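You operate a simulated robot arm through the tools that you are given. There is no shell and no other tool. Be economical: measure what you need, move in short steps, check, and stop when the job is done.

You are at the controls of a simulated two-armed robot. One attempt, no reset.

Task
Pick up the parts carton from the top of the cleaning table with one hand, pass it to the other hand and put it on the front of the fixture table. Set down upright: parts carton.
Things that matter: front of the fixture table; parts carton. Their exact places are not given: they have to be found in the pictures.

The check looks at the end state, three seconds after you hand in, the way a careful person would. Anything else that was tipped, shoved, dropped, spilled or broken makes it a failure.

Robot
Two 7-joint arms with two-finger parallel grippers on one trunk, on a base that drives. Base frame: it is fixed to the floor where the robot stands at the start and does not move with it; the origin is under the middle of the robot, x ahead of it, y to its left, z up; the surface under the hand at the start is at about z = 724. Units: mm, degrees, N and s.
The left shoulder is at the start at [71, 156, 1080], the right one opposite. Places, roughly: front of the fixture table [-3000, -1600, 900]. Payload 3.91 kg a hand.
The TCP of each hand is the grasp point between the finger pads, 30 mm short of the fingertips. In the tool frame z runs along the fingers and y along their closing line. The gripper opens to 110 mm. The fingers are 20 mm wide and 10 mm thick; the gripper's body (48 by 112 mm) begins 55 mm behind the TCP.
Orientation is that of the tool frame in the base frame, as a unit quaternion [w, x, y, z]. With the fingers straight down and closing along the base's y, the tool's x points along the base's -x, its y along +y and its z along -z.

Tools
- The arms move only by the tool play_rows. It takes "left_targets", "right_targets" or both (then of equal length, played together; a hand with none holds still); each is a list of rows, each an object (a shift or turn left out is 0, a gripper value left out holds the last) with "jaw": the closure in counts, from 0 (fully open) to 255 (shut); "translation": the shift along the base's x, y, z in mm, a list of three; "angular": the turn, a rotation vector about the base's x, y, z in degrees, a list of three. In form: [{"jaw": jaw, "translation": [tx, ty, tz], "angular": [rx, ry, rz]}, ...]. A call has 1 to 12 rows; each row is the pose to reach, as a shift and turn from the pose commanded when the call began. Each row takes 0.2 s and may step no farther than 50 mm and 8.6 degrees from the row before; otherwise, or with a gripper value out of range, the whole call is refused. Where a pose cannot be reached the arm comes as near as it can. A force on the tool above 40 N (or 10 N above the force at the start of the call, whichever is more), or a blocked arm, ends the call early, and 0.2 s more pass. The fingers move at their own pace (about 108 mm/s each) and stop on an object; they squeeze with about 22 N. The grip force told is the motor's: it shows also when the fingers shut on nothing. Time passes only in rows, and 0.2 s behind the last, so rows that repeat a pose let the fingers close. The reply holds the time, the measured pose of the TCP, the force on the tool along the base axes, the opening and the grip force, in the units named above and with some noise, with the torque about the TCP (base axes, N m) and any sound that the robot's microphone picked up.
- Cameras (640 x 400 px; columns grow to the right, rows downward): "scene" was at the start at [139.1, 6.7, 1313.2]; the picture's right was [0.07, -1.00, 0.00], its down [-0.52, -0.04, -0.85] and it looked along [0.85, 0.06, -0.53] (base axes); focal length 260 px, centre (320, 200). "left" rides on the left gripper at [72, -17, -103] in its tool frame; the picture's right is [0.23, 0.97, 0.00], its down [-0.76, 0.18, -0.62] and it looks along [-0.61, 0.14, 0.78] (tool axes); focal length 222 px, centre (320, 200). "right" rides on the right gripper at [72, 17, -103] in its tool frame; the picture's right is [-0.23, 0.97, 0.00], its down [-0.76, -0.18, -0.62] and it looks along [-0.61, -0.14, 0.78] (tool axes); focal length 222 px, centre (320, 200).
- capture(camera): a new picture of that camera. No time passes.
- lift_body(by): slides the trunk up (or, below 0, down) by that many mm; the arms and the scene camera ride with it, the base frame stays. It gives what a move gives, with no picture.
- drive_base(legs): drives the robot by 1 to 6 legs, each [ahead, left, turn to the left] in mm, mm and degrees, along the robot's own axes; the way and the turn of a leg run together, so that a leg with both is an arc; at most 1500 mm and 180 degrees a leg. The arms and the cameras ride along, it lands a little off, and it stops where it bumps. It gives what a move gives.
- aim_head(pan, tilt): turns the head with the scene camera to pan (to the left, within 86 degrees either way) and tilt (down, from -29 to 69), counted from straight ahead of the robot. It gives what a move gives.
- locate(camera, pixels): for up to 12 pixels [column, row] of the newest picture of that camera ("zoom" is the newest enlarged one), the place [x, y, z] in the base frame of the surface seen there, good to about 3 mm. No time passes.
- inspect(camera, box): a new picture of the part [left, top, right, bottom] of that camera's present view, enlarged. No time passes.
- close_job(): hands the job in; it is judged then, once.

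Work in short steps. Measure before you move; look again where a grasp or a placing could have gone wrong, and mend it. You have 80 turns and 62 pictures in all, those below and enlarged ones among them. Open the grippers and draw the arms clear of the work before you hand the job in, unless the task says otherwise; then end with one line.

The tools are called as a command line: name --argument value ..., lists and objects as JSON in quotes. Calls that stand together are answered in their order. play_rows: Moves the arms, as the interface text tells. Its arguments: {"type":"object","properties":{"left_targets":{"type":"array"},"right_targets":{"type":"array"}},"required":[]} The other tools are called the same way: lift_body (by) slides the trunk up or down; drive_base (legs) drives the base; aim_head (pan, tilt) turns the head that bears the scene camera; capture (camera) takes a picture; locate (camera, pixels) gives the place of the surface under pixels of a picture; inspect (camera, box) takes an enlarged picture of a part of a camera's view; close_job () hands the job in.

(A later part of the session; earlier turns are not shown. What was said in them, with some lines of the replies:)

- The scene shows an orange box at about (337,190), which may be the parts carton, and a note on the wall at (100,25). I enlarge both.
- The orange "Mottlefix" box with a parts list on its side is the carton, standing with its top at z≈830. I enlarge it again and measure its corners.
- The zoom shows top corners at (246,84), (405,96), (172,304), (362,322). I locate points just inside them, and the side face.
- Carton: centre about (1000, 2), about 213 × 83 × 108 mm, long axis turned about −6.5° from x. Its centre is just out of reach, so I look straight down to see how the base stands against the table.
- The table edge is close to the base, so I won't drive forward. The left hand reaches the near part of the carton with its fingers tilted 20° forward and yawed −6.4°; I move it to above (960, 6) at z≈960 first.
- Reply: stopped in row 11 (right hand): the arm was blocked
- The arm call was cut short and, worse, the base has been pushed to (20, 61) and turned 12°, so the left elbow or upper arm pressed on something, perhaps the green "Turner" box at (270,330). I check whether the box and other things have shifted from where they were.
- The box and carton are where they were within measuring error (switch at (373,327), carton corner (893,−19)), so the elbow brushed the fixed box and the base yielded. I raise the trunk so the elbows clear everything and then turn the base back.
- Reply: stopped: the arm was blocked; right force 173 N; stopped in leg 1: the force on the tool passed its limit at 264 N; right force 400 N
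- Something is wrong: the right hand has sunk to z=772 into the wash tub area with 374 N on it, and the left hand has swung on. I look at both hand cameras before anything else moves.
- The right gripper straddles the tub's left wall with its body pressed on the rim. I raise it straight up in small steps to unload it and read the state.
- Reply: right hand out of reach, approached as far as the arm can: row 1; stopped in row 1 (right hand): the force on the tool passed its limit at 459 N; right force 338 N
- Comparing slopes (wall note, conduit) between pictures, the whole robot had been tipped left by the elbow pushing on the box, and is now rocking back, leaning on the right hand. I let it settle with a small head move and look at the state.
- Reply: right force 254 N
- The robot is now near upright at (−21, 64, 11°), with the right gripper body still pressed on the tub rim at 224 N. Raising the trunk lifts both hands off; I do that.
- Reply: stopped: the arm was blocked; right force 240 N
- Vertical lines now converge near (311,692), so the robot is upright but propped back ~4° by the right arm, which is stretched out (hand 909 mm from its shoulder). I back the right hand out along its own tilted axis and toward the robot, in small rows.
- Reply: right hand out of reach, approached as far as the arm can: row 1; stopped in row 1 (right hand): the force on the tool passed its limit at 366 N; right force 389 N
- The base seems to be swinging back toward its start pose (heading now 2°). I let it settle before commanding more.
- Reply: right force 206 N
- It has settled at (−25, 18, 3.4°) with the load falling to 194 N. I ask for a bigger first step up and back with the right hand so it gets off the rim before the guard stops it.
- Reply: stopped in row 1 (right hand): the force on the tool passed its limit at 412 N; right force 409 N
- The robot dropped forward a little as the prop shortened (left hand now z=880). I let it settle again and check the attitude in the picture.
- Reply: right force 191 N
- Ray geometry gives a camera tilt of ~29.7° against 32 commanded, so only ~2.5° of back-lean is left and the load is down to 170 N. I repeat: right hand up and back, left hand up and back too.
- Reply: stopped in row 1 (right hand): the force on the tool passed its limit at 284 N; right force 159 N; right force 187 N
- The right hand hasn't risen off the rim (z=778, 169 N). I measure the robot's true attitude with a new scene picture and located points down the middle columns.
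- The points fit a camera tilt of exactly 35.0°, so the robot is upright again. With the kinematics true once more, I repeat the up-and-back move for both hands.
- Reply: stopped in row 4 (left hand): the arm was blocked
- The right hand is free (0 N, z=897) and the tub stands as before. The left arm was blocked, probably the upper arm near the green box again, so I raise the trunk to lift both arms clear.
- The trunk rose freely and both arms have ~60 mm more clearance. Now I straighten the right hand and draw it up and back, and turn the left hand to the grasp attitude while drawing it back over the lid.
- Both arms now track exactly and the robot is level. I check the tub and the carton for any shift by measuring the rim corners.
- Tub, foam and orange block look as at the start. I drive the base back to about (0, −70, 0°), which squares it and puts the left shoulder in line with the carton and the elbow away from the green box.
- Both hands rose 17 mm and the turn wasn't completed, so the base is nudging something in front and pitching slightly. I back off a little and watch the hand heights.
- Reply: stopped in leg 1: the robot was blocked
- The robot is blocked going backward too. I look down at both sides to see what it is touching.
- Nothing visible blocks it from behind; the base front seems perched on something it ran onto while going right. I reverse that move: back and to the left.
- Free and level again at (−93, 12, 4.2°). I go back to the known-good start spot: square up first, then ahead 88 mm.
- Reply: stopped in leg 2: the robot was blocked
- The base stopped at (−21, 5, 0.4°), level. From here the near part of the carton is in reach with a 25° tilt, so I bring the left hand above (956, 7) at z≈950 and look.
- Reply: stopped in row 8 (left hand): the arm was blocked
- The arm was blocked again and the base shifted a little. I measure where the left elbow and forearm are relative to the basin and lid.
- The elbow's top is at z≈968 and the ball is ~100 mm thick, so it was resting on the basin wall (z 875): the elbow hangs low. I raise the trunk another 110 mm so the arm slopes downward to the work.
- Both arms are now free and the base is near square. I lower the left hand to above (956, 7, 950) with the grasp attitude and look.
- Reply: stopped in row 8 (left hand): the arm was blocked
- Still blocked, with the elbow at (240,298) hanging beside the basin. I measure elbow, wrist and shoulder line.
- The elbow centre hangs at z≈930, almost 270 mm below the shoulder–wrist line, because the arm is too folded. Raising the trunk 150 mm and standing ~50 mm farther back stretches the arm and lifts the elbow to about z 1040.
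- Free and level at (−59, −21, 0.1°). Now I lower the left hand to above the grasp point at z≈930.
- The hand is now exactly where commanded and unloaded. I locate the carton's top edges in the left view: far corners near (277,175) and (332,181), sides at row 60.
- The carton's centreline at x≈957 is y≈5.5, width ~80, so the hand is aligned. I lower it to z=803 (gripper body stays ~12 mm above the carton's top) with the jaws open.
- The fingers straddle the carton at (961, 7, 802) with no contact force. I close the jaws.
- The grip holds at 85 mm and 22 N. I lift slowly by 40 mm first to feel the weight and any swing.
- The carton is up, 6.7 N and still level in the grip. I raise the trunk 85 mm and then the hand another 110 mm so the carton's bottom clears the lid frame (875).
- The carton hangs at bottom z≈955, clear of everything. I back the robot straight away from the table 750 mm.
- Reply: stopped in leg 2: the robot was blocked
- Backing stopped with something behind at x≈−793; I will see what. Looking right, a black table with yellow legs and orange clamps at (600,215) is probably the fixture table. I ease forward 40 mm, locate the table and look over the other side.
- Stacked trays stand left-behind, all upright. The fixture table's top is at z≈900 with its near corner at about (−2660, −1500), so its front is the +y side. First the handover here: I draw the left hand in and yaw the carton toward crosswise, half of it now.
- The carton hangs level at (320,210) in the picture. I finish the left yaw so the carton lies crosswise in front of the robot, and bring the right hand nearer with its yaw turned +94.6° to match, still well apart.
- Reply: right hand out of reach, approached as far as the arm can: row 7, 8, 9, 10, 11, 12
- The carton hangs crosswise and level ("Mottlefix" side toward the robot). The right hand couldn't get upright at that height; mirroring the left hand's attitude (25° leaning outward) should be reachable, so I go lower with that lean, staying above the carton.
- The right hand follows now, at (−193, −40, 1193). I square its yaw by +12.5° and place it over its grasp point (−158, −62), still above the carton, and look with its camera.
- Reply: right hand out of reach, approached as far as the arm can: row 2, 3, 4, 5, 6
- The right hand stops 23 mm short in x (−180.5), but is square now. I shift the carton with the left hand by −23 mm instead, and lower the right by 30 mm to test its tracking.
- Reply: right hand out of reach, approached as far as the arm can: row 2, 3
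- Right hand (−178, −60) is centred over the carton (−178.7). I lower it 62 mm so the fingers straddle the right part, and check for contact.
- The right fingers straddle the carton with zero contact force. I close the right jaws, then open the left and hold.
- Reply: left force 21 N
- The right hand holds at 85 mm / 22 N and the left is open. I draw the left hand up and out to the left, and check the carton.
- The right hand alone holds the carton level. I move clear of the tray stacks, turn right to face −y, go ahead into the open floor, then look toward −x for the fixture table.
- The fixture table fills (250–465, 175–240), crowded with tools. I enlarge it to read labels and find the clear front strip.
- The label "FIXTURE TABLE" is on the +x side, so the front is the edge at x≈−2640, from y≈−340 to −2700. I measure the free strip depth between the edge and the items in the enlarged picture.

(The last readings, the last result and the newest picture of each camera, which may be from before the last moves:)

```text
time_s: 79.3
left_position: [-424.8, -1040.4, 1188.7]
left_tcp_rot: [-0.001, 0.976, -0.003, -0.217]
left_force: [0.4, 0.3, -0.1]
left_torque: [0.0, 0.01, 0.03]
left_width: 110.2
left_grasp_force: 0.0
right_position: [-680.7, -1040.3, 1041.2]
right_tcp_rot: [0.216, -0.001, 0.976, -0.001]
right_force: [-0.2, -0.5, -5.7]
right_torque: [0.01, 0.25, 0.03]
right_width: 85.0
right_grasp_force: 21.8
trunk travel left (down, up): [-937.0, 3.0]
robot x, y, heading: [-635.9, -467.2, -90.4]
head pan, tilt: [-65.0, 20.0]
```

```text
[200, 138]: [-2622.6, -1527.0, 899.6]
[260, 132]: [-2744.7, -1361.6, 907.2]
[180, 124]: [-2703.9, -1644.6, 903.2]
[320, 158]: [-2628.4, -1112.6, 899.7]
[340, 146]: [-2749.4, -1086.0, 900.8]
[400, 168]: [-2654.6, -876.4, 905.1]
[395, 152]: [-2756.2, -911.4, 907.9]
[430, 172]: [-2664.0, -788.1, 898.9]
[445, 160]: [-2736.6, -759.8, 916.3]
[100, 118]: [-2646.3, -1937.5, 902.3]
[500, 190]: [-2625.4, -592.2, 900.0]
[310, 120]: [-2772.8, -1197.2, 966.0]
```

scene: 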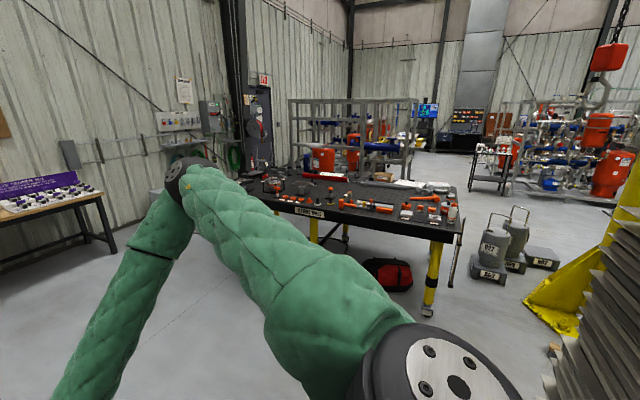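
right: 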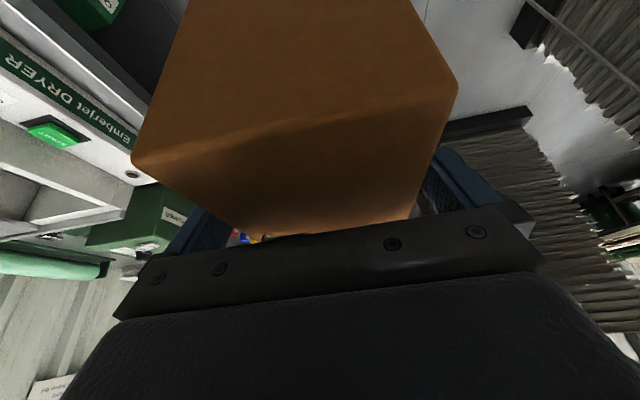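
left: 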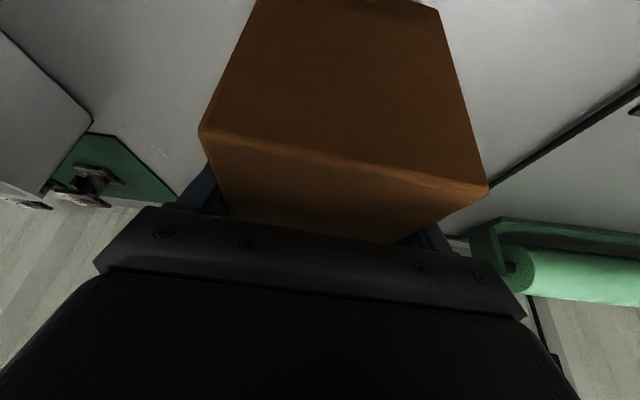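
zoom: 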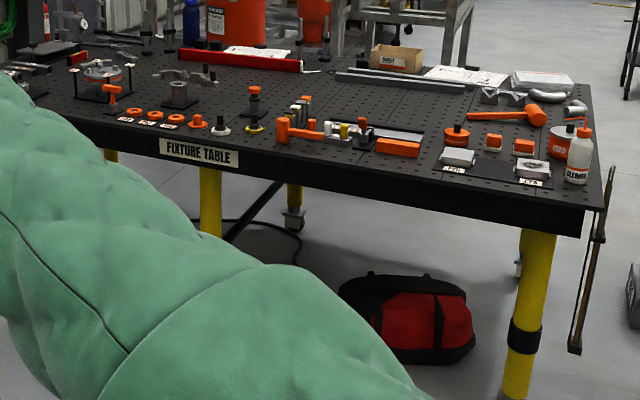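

The strip in front of the clamp, y≈−1290…−900, is free from the edge at x≈−2615 back to x≈−2745: deep enough for the 85 mm carton lying along the edge. I go ahead to y≈−1070, turn right to face the table and approach part-way.

drive_base --legs '[[610, 0, 0], [0, 0, -45], [0, 0, -44.6], [900, 0, 0]]'

aim_head --pan 0 --tilt 35

capture --camera "scene"

```text
time_s: 91.2
left_position: [-2125.2, -1287.7, 1189.5]
left_tcp_rot: [-0.153, 0.693, -0.687, -0.155]
left_force: [-0.1, -0.2, -0.1]
left_torque: [0.0, 0.0, 0.03]
left_width: 109.7
left_grasp_force: 0.1
right_position: [-2130.0, -1032.0, 1040.8]
right_tcp_rot: [0.153, 0.684, 0.696, -0.154]
right_force: [-0.1, -0.5, -6.0]
right_torque: [0.23, -0.07, -0.03]
right_width: 84.7
right_grasp_force: 22.1
trunk travel left (down, up): [-937.0, 3.0]
robot x, y, heading: [-1554.6, -1069.8, -179.7]
head pan, tilt: [-65.0, 20.0]
```

```text
time_s: 92.6
left_position: [-2124.9, -1286.8, 1189.0]
left_tcp_rot: [-0.154, 0.693, -0.687, -0.156]
left_force: [-0.4, 0.1, -0.5]
left_torque: [0.02, -0.01, 0.01]
left_width: 110.1
left_grasp_force: 0.0
right_position: [-2130.0, -1031.9, 1040.6]
right_tcp_rot: [0.153, 0.685, 0.696, -0.153]
right_force: [0.1, 0.1, -6.5]
right_torque: [0.21, 0.01, 0.01]
right_width: 84.8
right_grasp_force: 22.3
trunk travel left (down, up): [-937.0, 3.0]
robot x, y, heading: [-1557.3, -1070.7, -179.6]
head pan, tilt: [0.0, 35.0]
```

```text
8 pictures are left
```

scene: 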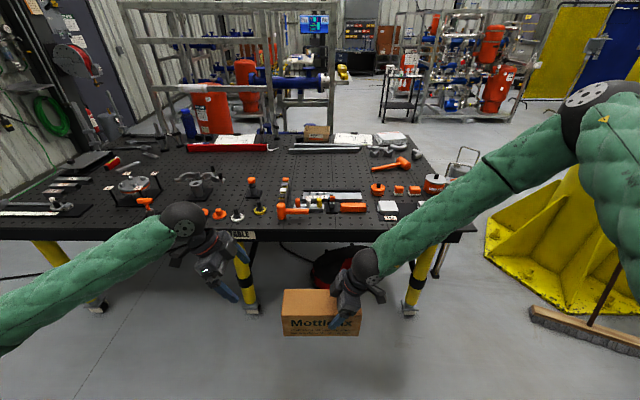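

Facing the table squarely. I measure the front edge and the items' front sides around (320,215) to set the exact spot.

inspect --camera "scene" --box '[220, 165, 420, 290]'

locate --camera "scene" --pixels '[[320, 228], [320, 232], [320, 235], [290, 230], [280, 220], [305, 214], [330, 213], [355, 212], [372, 220], [300, 225], [260, 215], [345, 222]]'

```text
3.20 times, centred on (320, 228) of scene
```

zoom: 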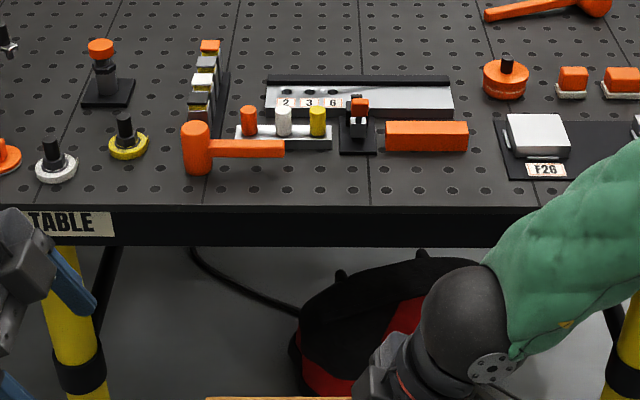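

```text
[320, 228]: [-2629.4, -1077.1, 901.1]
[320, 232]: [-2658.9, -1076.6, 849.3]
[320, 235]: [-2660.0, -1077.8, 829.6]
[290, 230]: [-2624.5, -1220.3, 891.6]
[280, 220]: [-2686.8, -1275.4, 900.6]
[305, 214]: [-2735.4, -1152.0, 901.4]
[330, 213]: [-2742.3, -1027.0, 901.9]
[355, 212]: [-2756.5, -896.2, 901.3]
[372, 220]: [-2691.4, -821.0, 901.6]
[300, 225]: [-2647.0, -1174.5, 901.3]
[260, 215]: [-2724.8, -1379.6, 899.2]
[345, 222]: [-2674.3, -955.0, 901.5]
```

The zoom shows the strip in front of the handle, block holder and orange bar at (300–470,150–205). I locate the lower borders of those items.

locate --camera "zoom" --pixels '[[197, 177], [250, 162], [300, 152], [360, 156], [425, 155], [468, 154], [512, 182], [495, 150], [320, 203], [425, 204], [213, 177], [128, 162]]'

```text
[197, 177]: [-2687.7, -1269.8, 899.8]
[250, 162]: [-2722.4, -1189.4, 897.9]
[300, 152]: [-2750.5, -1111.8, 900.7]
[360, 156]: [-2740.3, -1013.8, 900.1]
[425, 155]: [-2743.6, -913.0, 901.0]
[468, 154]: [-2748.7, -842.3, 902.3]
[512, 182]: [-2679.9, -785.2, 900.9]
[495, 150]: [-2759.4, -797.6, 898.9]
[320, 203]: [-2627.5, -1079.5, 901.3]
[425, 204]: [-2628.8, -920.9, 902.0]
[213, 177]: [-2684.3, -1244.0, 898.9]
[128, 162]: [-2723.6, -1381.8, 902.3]
```

Free strip: x from −2624 to −2742, y from −1130 to −800. I aim the carton's centre at (−2682, −975), so the right TCP must go to (−2682, −933). I drive in, 20 mm short.

drive_base --legs '[[0, -99, -0.6], [530, 0, 0]]'

capture --camera "scene"

```text
time_s: 96.4
left_position: [-2656.1, -1188.2, 1187.6]
left_tcp_rot: [-0.153, 0.692, -0.688, -0.155]
left_force: [-0.2, 0.2, -0.1]
left_torque: [-0.03, 0.03, 0.02]
left_width: 110.0
left_grasp_force: 0.1
right_position: [-2659.4, -933.0, 1041.5]
right_tcp_rot: [0.152, 0.686, 0.694, -0.154]
right_force: [0.2, -0.2, -6.5]
right_torque: [0.21, -0.04, 0.03]
right_width: 84.6
right_grasp_force: 21.7
trunk travel left (down, up): [-937.0, 3.0]
robot x, y, heading: [-2084.2, -973.0, -179.8]
head pan, tilt: [0.0, 35.0]
```

```text
6 pictures are left
```

scene: 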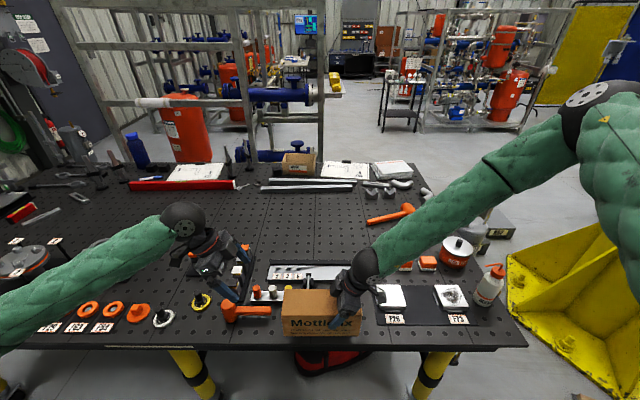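

The carton is over the strip edge, level, with left hand high and clear. I drive the last 22 mm and lower the trunk 40 mm of the expected 56, then check heights.

drive_base --legs '[[22, 0, 0]]'

lift_body --by -40

inspect --camera "scene" --box '[220, 240, 440, 378]'

```text
time_s: 97.2
left_position: [-2673.4, -1189.5, 1191.5]
left_tcp_rot: [-0.152, 0.691, -0.689, -0.156]
left_force: [-0.2, 0.8, -0.7]
left_torque: [-0.04, 0.03, 0.04]
left_width: 109.9
left_grasp_force: 0.1
right_position: [-2676.7, -933.3, 1044.7]
right_tcp_rot: [0.152, 0.685, 0.695, -0.156]
right_force: [0.0, -0.9, -4.9]
right_torque: [0.21, 0.04, -0.01]
right_width: 85.1
right_grasp_force: 22.6
trunk travel left (down, up): [-937.0, 3.0]
robot x, y, heading: [-2107.8, -973.6, -179.4]
head pan, tilt: [0.0, 35.0]
```

```text
time_s: 98.0
left_position: [-2679.3, -1188.4, 1148.1]
left_tcp_rot: [-0.154, 0.692, -0.688, -0.155]
left_force: [0.2, -0.8, -1.3]
left_torque: [0.04, 0.02, 0.06]
left_width: 109.9
left_grasp_force: 0.0
right_position: [-2682.8, -934.4, 999.6]
right_tcp_rot: [0.154, 0.685, 0.695, -0.152]
right_force: [-0.1, -0.2, -5.9]
right_torque: [0.21, -0.02, 0.02]
right_width: 85.0
right_grasp_force: 22.0
trunk travel left (down, up): [-897.0, 43.0]
robot x, y, heading: [-2105.7, -968.8, -179.4]
head pan, tilt: [0.0, 35.0]
```

```text
2.90 times, centred on (330, 309) of scene
```

zoom: 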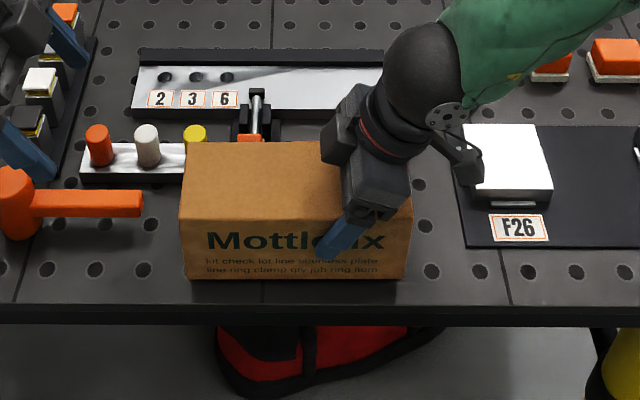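

The carton sits over the free strip. I locate its corners and the table edge to confirm position and height before the last drop.

locate --camera "zoom" --pixels '[[190, 274], [400, 274], [184, 222], [408, 222], [190, 146], [300, 146], [290, 300], [150, 200], [250, 150]]'

```text
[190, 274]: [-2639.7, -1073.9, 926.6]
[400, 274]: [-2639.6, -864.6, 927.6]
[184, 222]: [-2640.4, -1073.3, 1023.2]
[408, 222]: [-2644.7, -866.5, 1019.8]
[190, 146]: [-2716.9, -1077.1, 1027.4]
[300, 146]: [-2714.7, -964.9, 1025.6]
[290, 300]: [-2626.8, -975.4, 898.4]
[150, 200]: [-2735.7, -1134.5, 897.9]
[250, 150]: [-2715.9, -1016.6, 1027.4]
```

Front face at x=−2640 (16 mm inside the edge), back at about −2721, bottom level at z≈917. I lower the trunk 12 mm, then creep down with the arm.

lift_body --by -12

play_rows --right_targets '[{"jaw": 255, "translation": [0, 0, -1]}, {"translation": [0, 0, -2]}, {"translation": [0, 0, -3]}, {"translation": [0, 0, -4]}, {"translation": [0, 0, -4]}]'

```text
time_s: 98.6
left_position: [-2677.2, -1188.5, 1136.1]
left_tcp_rot: [-0.154, 0.692, -0.688, -0.155]
left_force: [-0.1, 0.2, -0.3]
left_torque: [0.01, 0.01, -0.01]
left_width: 109.9
left_grasp_force: 0.1
right_position: [-2682.1, -934.0, 989.0]
right_tcp_rot: [0.153, 0.686, 0.695, -0.153]
right_force: [-0.5, 0.5, -5.7]
right_torque: [0.2, -0.04, -0.01]
right_width: 84.7
right_grasp_force: 22.0
trunk travel left (down, up): [-885.0, 55.0]
robot x, y, heading: [-2107.0, -971.0, -179.8]
head pan, tilt: [0.0, 35.0]
```

```text
time_s: 99.8
left_position: [-2676.3, -1189.1, 1136.7]
left_tcp_rot: [-0.153, 0.692, -0.688, -0.155]
left_force: [1.4, 0.6, -0.4]
left_torque: [-0.02, 0.01, -0.02]
left_width: 110.2
left_grasp_force: 0.0
right_position: [-2681.0, -934.1, 985.5]
right_tcp_rot: [0.153, 0.685, 0.695, -0.155]
right_force: [-2.7, -2.8, 10.5]
right_torque: [0.19, -0.45, 0.05]
right_width: 84.7
right_grasp_force: 21.3
trunk travel left (down, up): [-885.0, 55.0]
robot x, y, heading: [-2105.6, -968.7, -179.6]
head pan, tilt: [0.0, 35.0]
```

The carton now rests on the table (+10 N). I open the right jaws to ~100 mm, then withdraw straight up.

play_rows --right_targets '[{"jaw": 50}, {"jaw": 25}, {"jaw": 20}, {"jaw": 20}]'

play_rows --right_targets '[{"translation": [0, 2, 8]}, {"translation": [0, 5, 20]}, {"translation": [0, 8, 35]}, {"translation": [0, 12, 55]}, {"translation": [0, 18, 80]}, {"translation": [0, 25, 110]}, {"translation": [0, 30, 140]}, {"translation": [0, 30, 160]}]'

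capture --camera "scene"

```text
time_s: 100.8
left_position: [-2678.3, -1188.9, 1136.4]
left_tcp_rot: [-0.153, 0.692, -0.688, -0.154]
left_force: [-0.4, 0.2, -0.1]
left_torque: [0.0, 0.0, -0.02]
left_width: 109.9
left_grasp_force: 0.1
right_position: [-2681.6, -934.1, 985.9]
right_tcp_rot: [0.153, 0.686, 0.695, -0.154]
right_force: [0.1, -0.2, -0.7]
right_torque: [-0.02, 0.0, 0.0]
right_width: 101.3
right_grasp_force: 0.1
trunk travel left (down, up): [-885.0, 55.0]
robot x, y, heading: [-2106.6, -973.2, -179.7]
head pan, tilt: [0.0, 35.0]
```

```text
time_s: 102.6
left_position: [-2677.0, -1188.8, 1136.7]
left_tcp_rot: [-0.154, 0.692, -0.688, -0.156]
left_force: [0.0, -0.3, -0.1]
left_torque: [0.03, -0.02, -0.01]
left_width: 109.9
left_grasp_force: 0.1
right_position: [-2649.4, -924.6, 1130.1]
right_tcp_rot: [0.144, 0.689, 0.691, -0.162]
right_force: [-0.2, 0.3, -0.1]
right_torque: [0.03, 0.02, -0.04]
right_width: 101.4
right_grasp_force: 0.0
right hand out of reach, approached as far as the arm can: row 4, 5, 6, 7, 8
trunk travel left (down, up): [-885.0, 55.0]
robot x, y, heading: [-2108.2, -970.1, -179.6]
head pan, tilt: [0.0, 35.0]
```

```text
4 pictures are left
```

scene: 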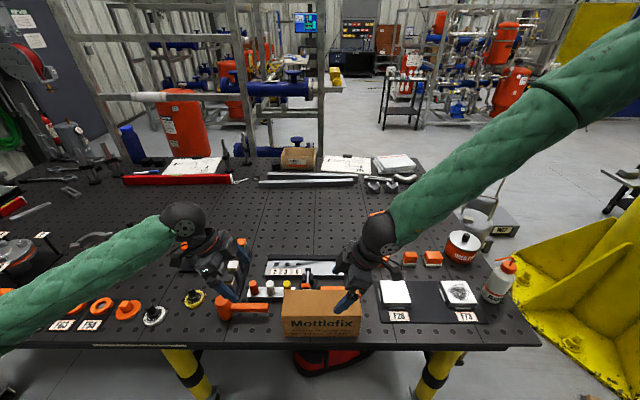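

The carton stands upright on the front strip; both hands are above it. I back the base off 600 mm and check.

drive_base --legs '[[-300, 0, 0], [-300, 0, 0]]'

inspect --camera "scene" --box '[200, 140, 440, 290]'

locate --camera "zoom" --pixels '[[320, 150], [320, 180], [320, 200], [320, 220], [320, 240]]'

```text
time_s: 106.3
left_position: [-2073.7, -1183.7, 1136.4]
left_tcp_rot: [-0.154, 0.693, -0.688, -0.155]
left_force: [0.6, -0.8, 0.3]
left_torque: [0.03, 0.02, -0.01]
left_width: 110.0
left_grasp_force: 0.1
right_position: [-2048.3, -921.5, 1128.9]
right_tcp_rot: [0.145, 0.689, 0.691, -0.161]
right_force: [-0.3, 0.0, -0.3]
right_torque: [-0.02, 0.03, 0.02]
right_width: 101.3
right_grasp_force: 0.0
trunk travel left (down, up): [-885.0, 55.0]
robot x, y, heading: [-1503.5, -966.6, -179.6]
head pan, tilt: [0.0, 35.0]
```

```text
2.67 times, centred on (320, 215) of scene
```

zoom: 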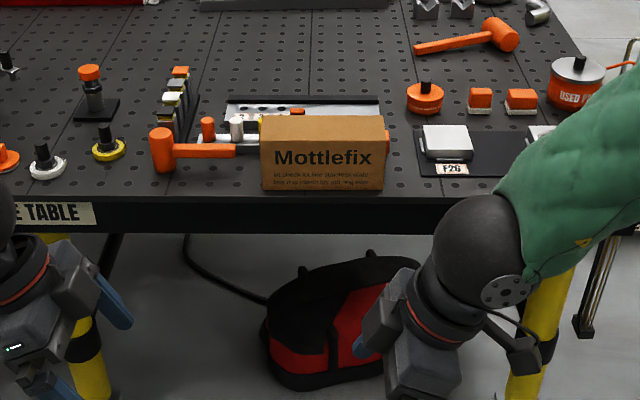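

```text
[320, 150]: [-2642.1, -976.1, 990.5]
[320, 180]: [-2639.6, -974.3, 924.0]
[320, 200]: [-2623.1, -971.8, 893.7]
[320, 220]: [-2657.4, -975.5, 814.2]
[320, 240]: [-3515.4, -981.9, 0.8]
```

The carton stands upright at (−2682, −975) on the front strip, and its neighbours are untouched. I open the right gripper fully and hand in.

play_rows --right_targets '[{"jaw": 0}, {"jaw": 0}]'

close_job

```text
time_s: 106.9
left_position: [-2074.0, -1182.7, 1137.4]
left_tcp_rot: [-0.154, 0.693, -0.687, -0.155]
left_force: [-0.5, 0.6, -0.2]
left_torque: [-0.02, -0.04, -0.04]
left_width: 110.0
left_grasp_force: 0.0
right_position: [-2047.6, -919.9, 1129.1]
right_tcp_rot: [0.145, 0.689, 0.692, -0.162]
right_force: [0.0, 1.1, 0.3]
right_torque: [-0.03, -0.01, 0.0]
right_width: 109.9
right_grasp_force: 0.0
trunk travel left (down, up): [-885.0, 55.0]
robot x, y, heading: [-1503.3, -968.4, -179.4]
head pan, tilt: [0.0, 35.0]
```

```text
The job is handed in.
```

The parts carton was picked up with the left hand, passed to the right, and stands upright on the front of the fixture table; early on the left elbow hit the green turner box, the right hand pressed hard on the wash tub rim, and the base backed into something (probably a tray stack), and I saw nothing tipped or visibly moved, but I didn't measure the tub or the stack.
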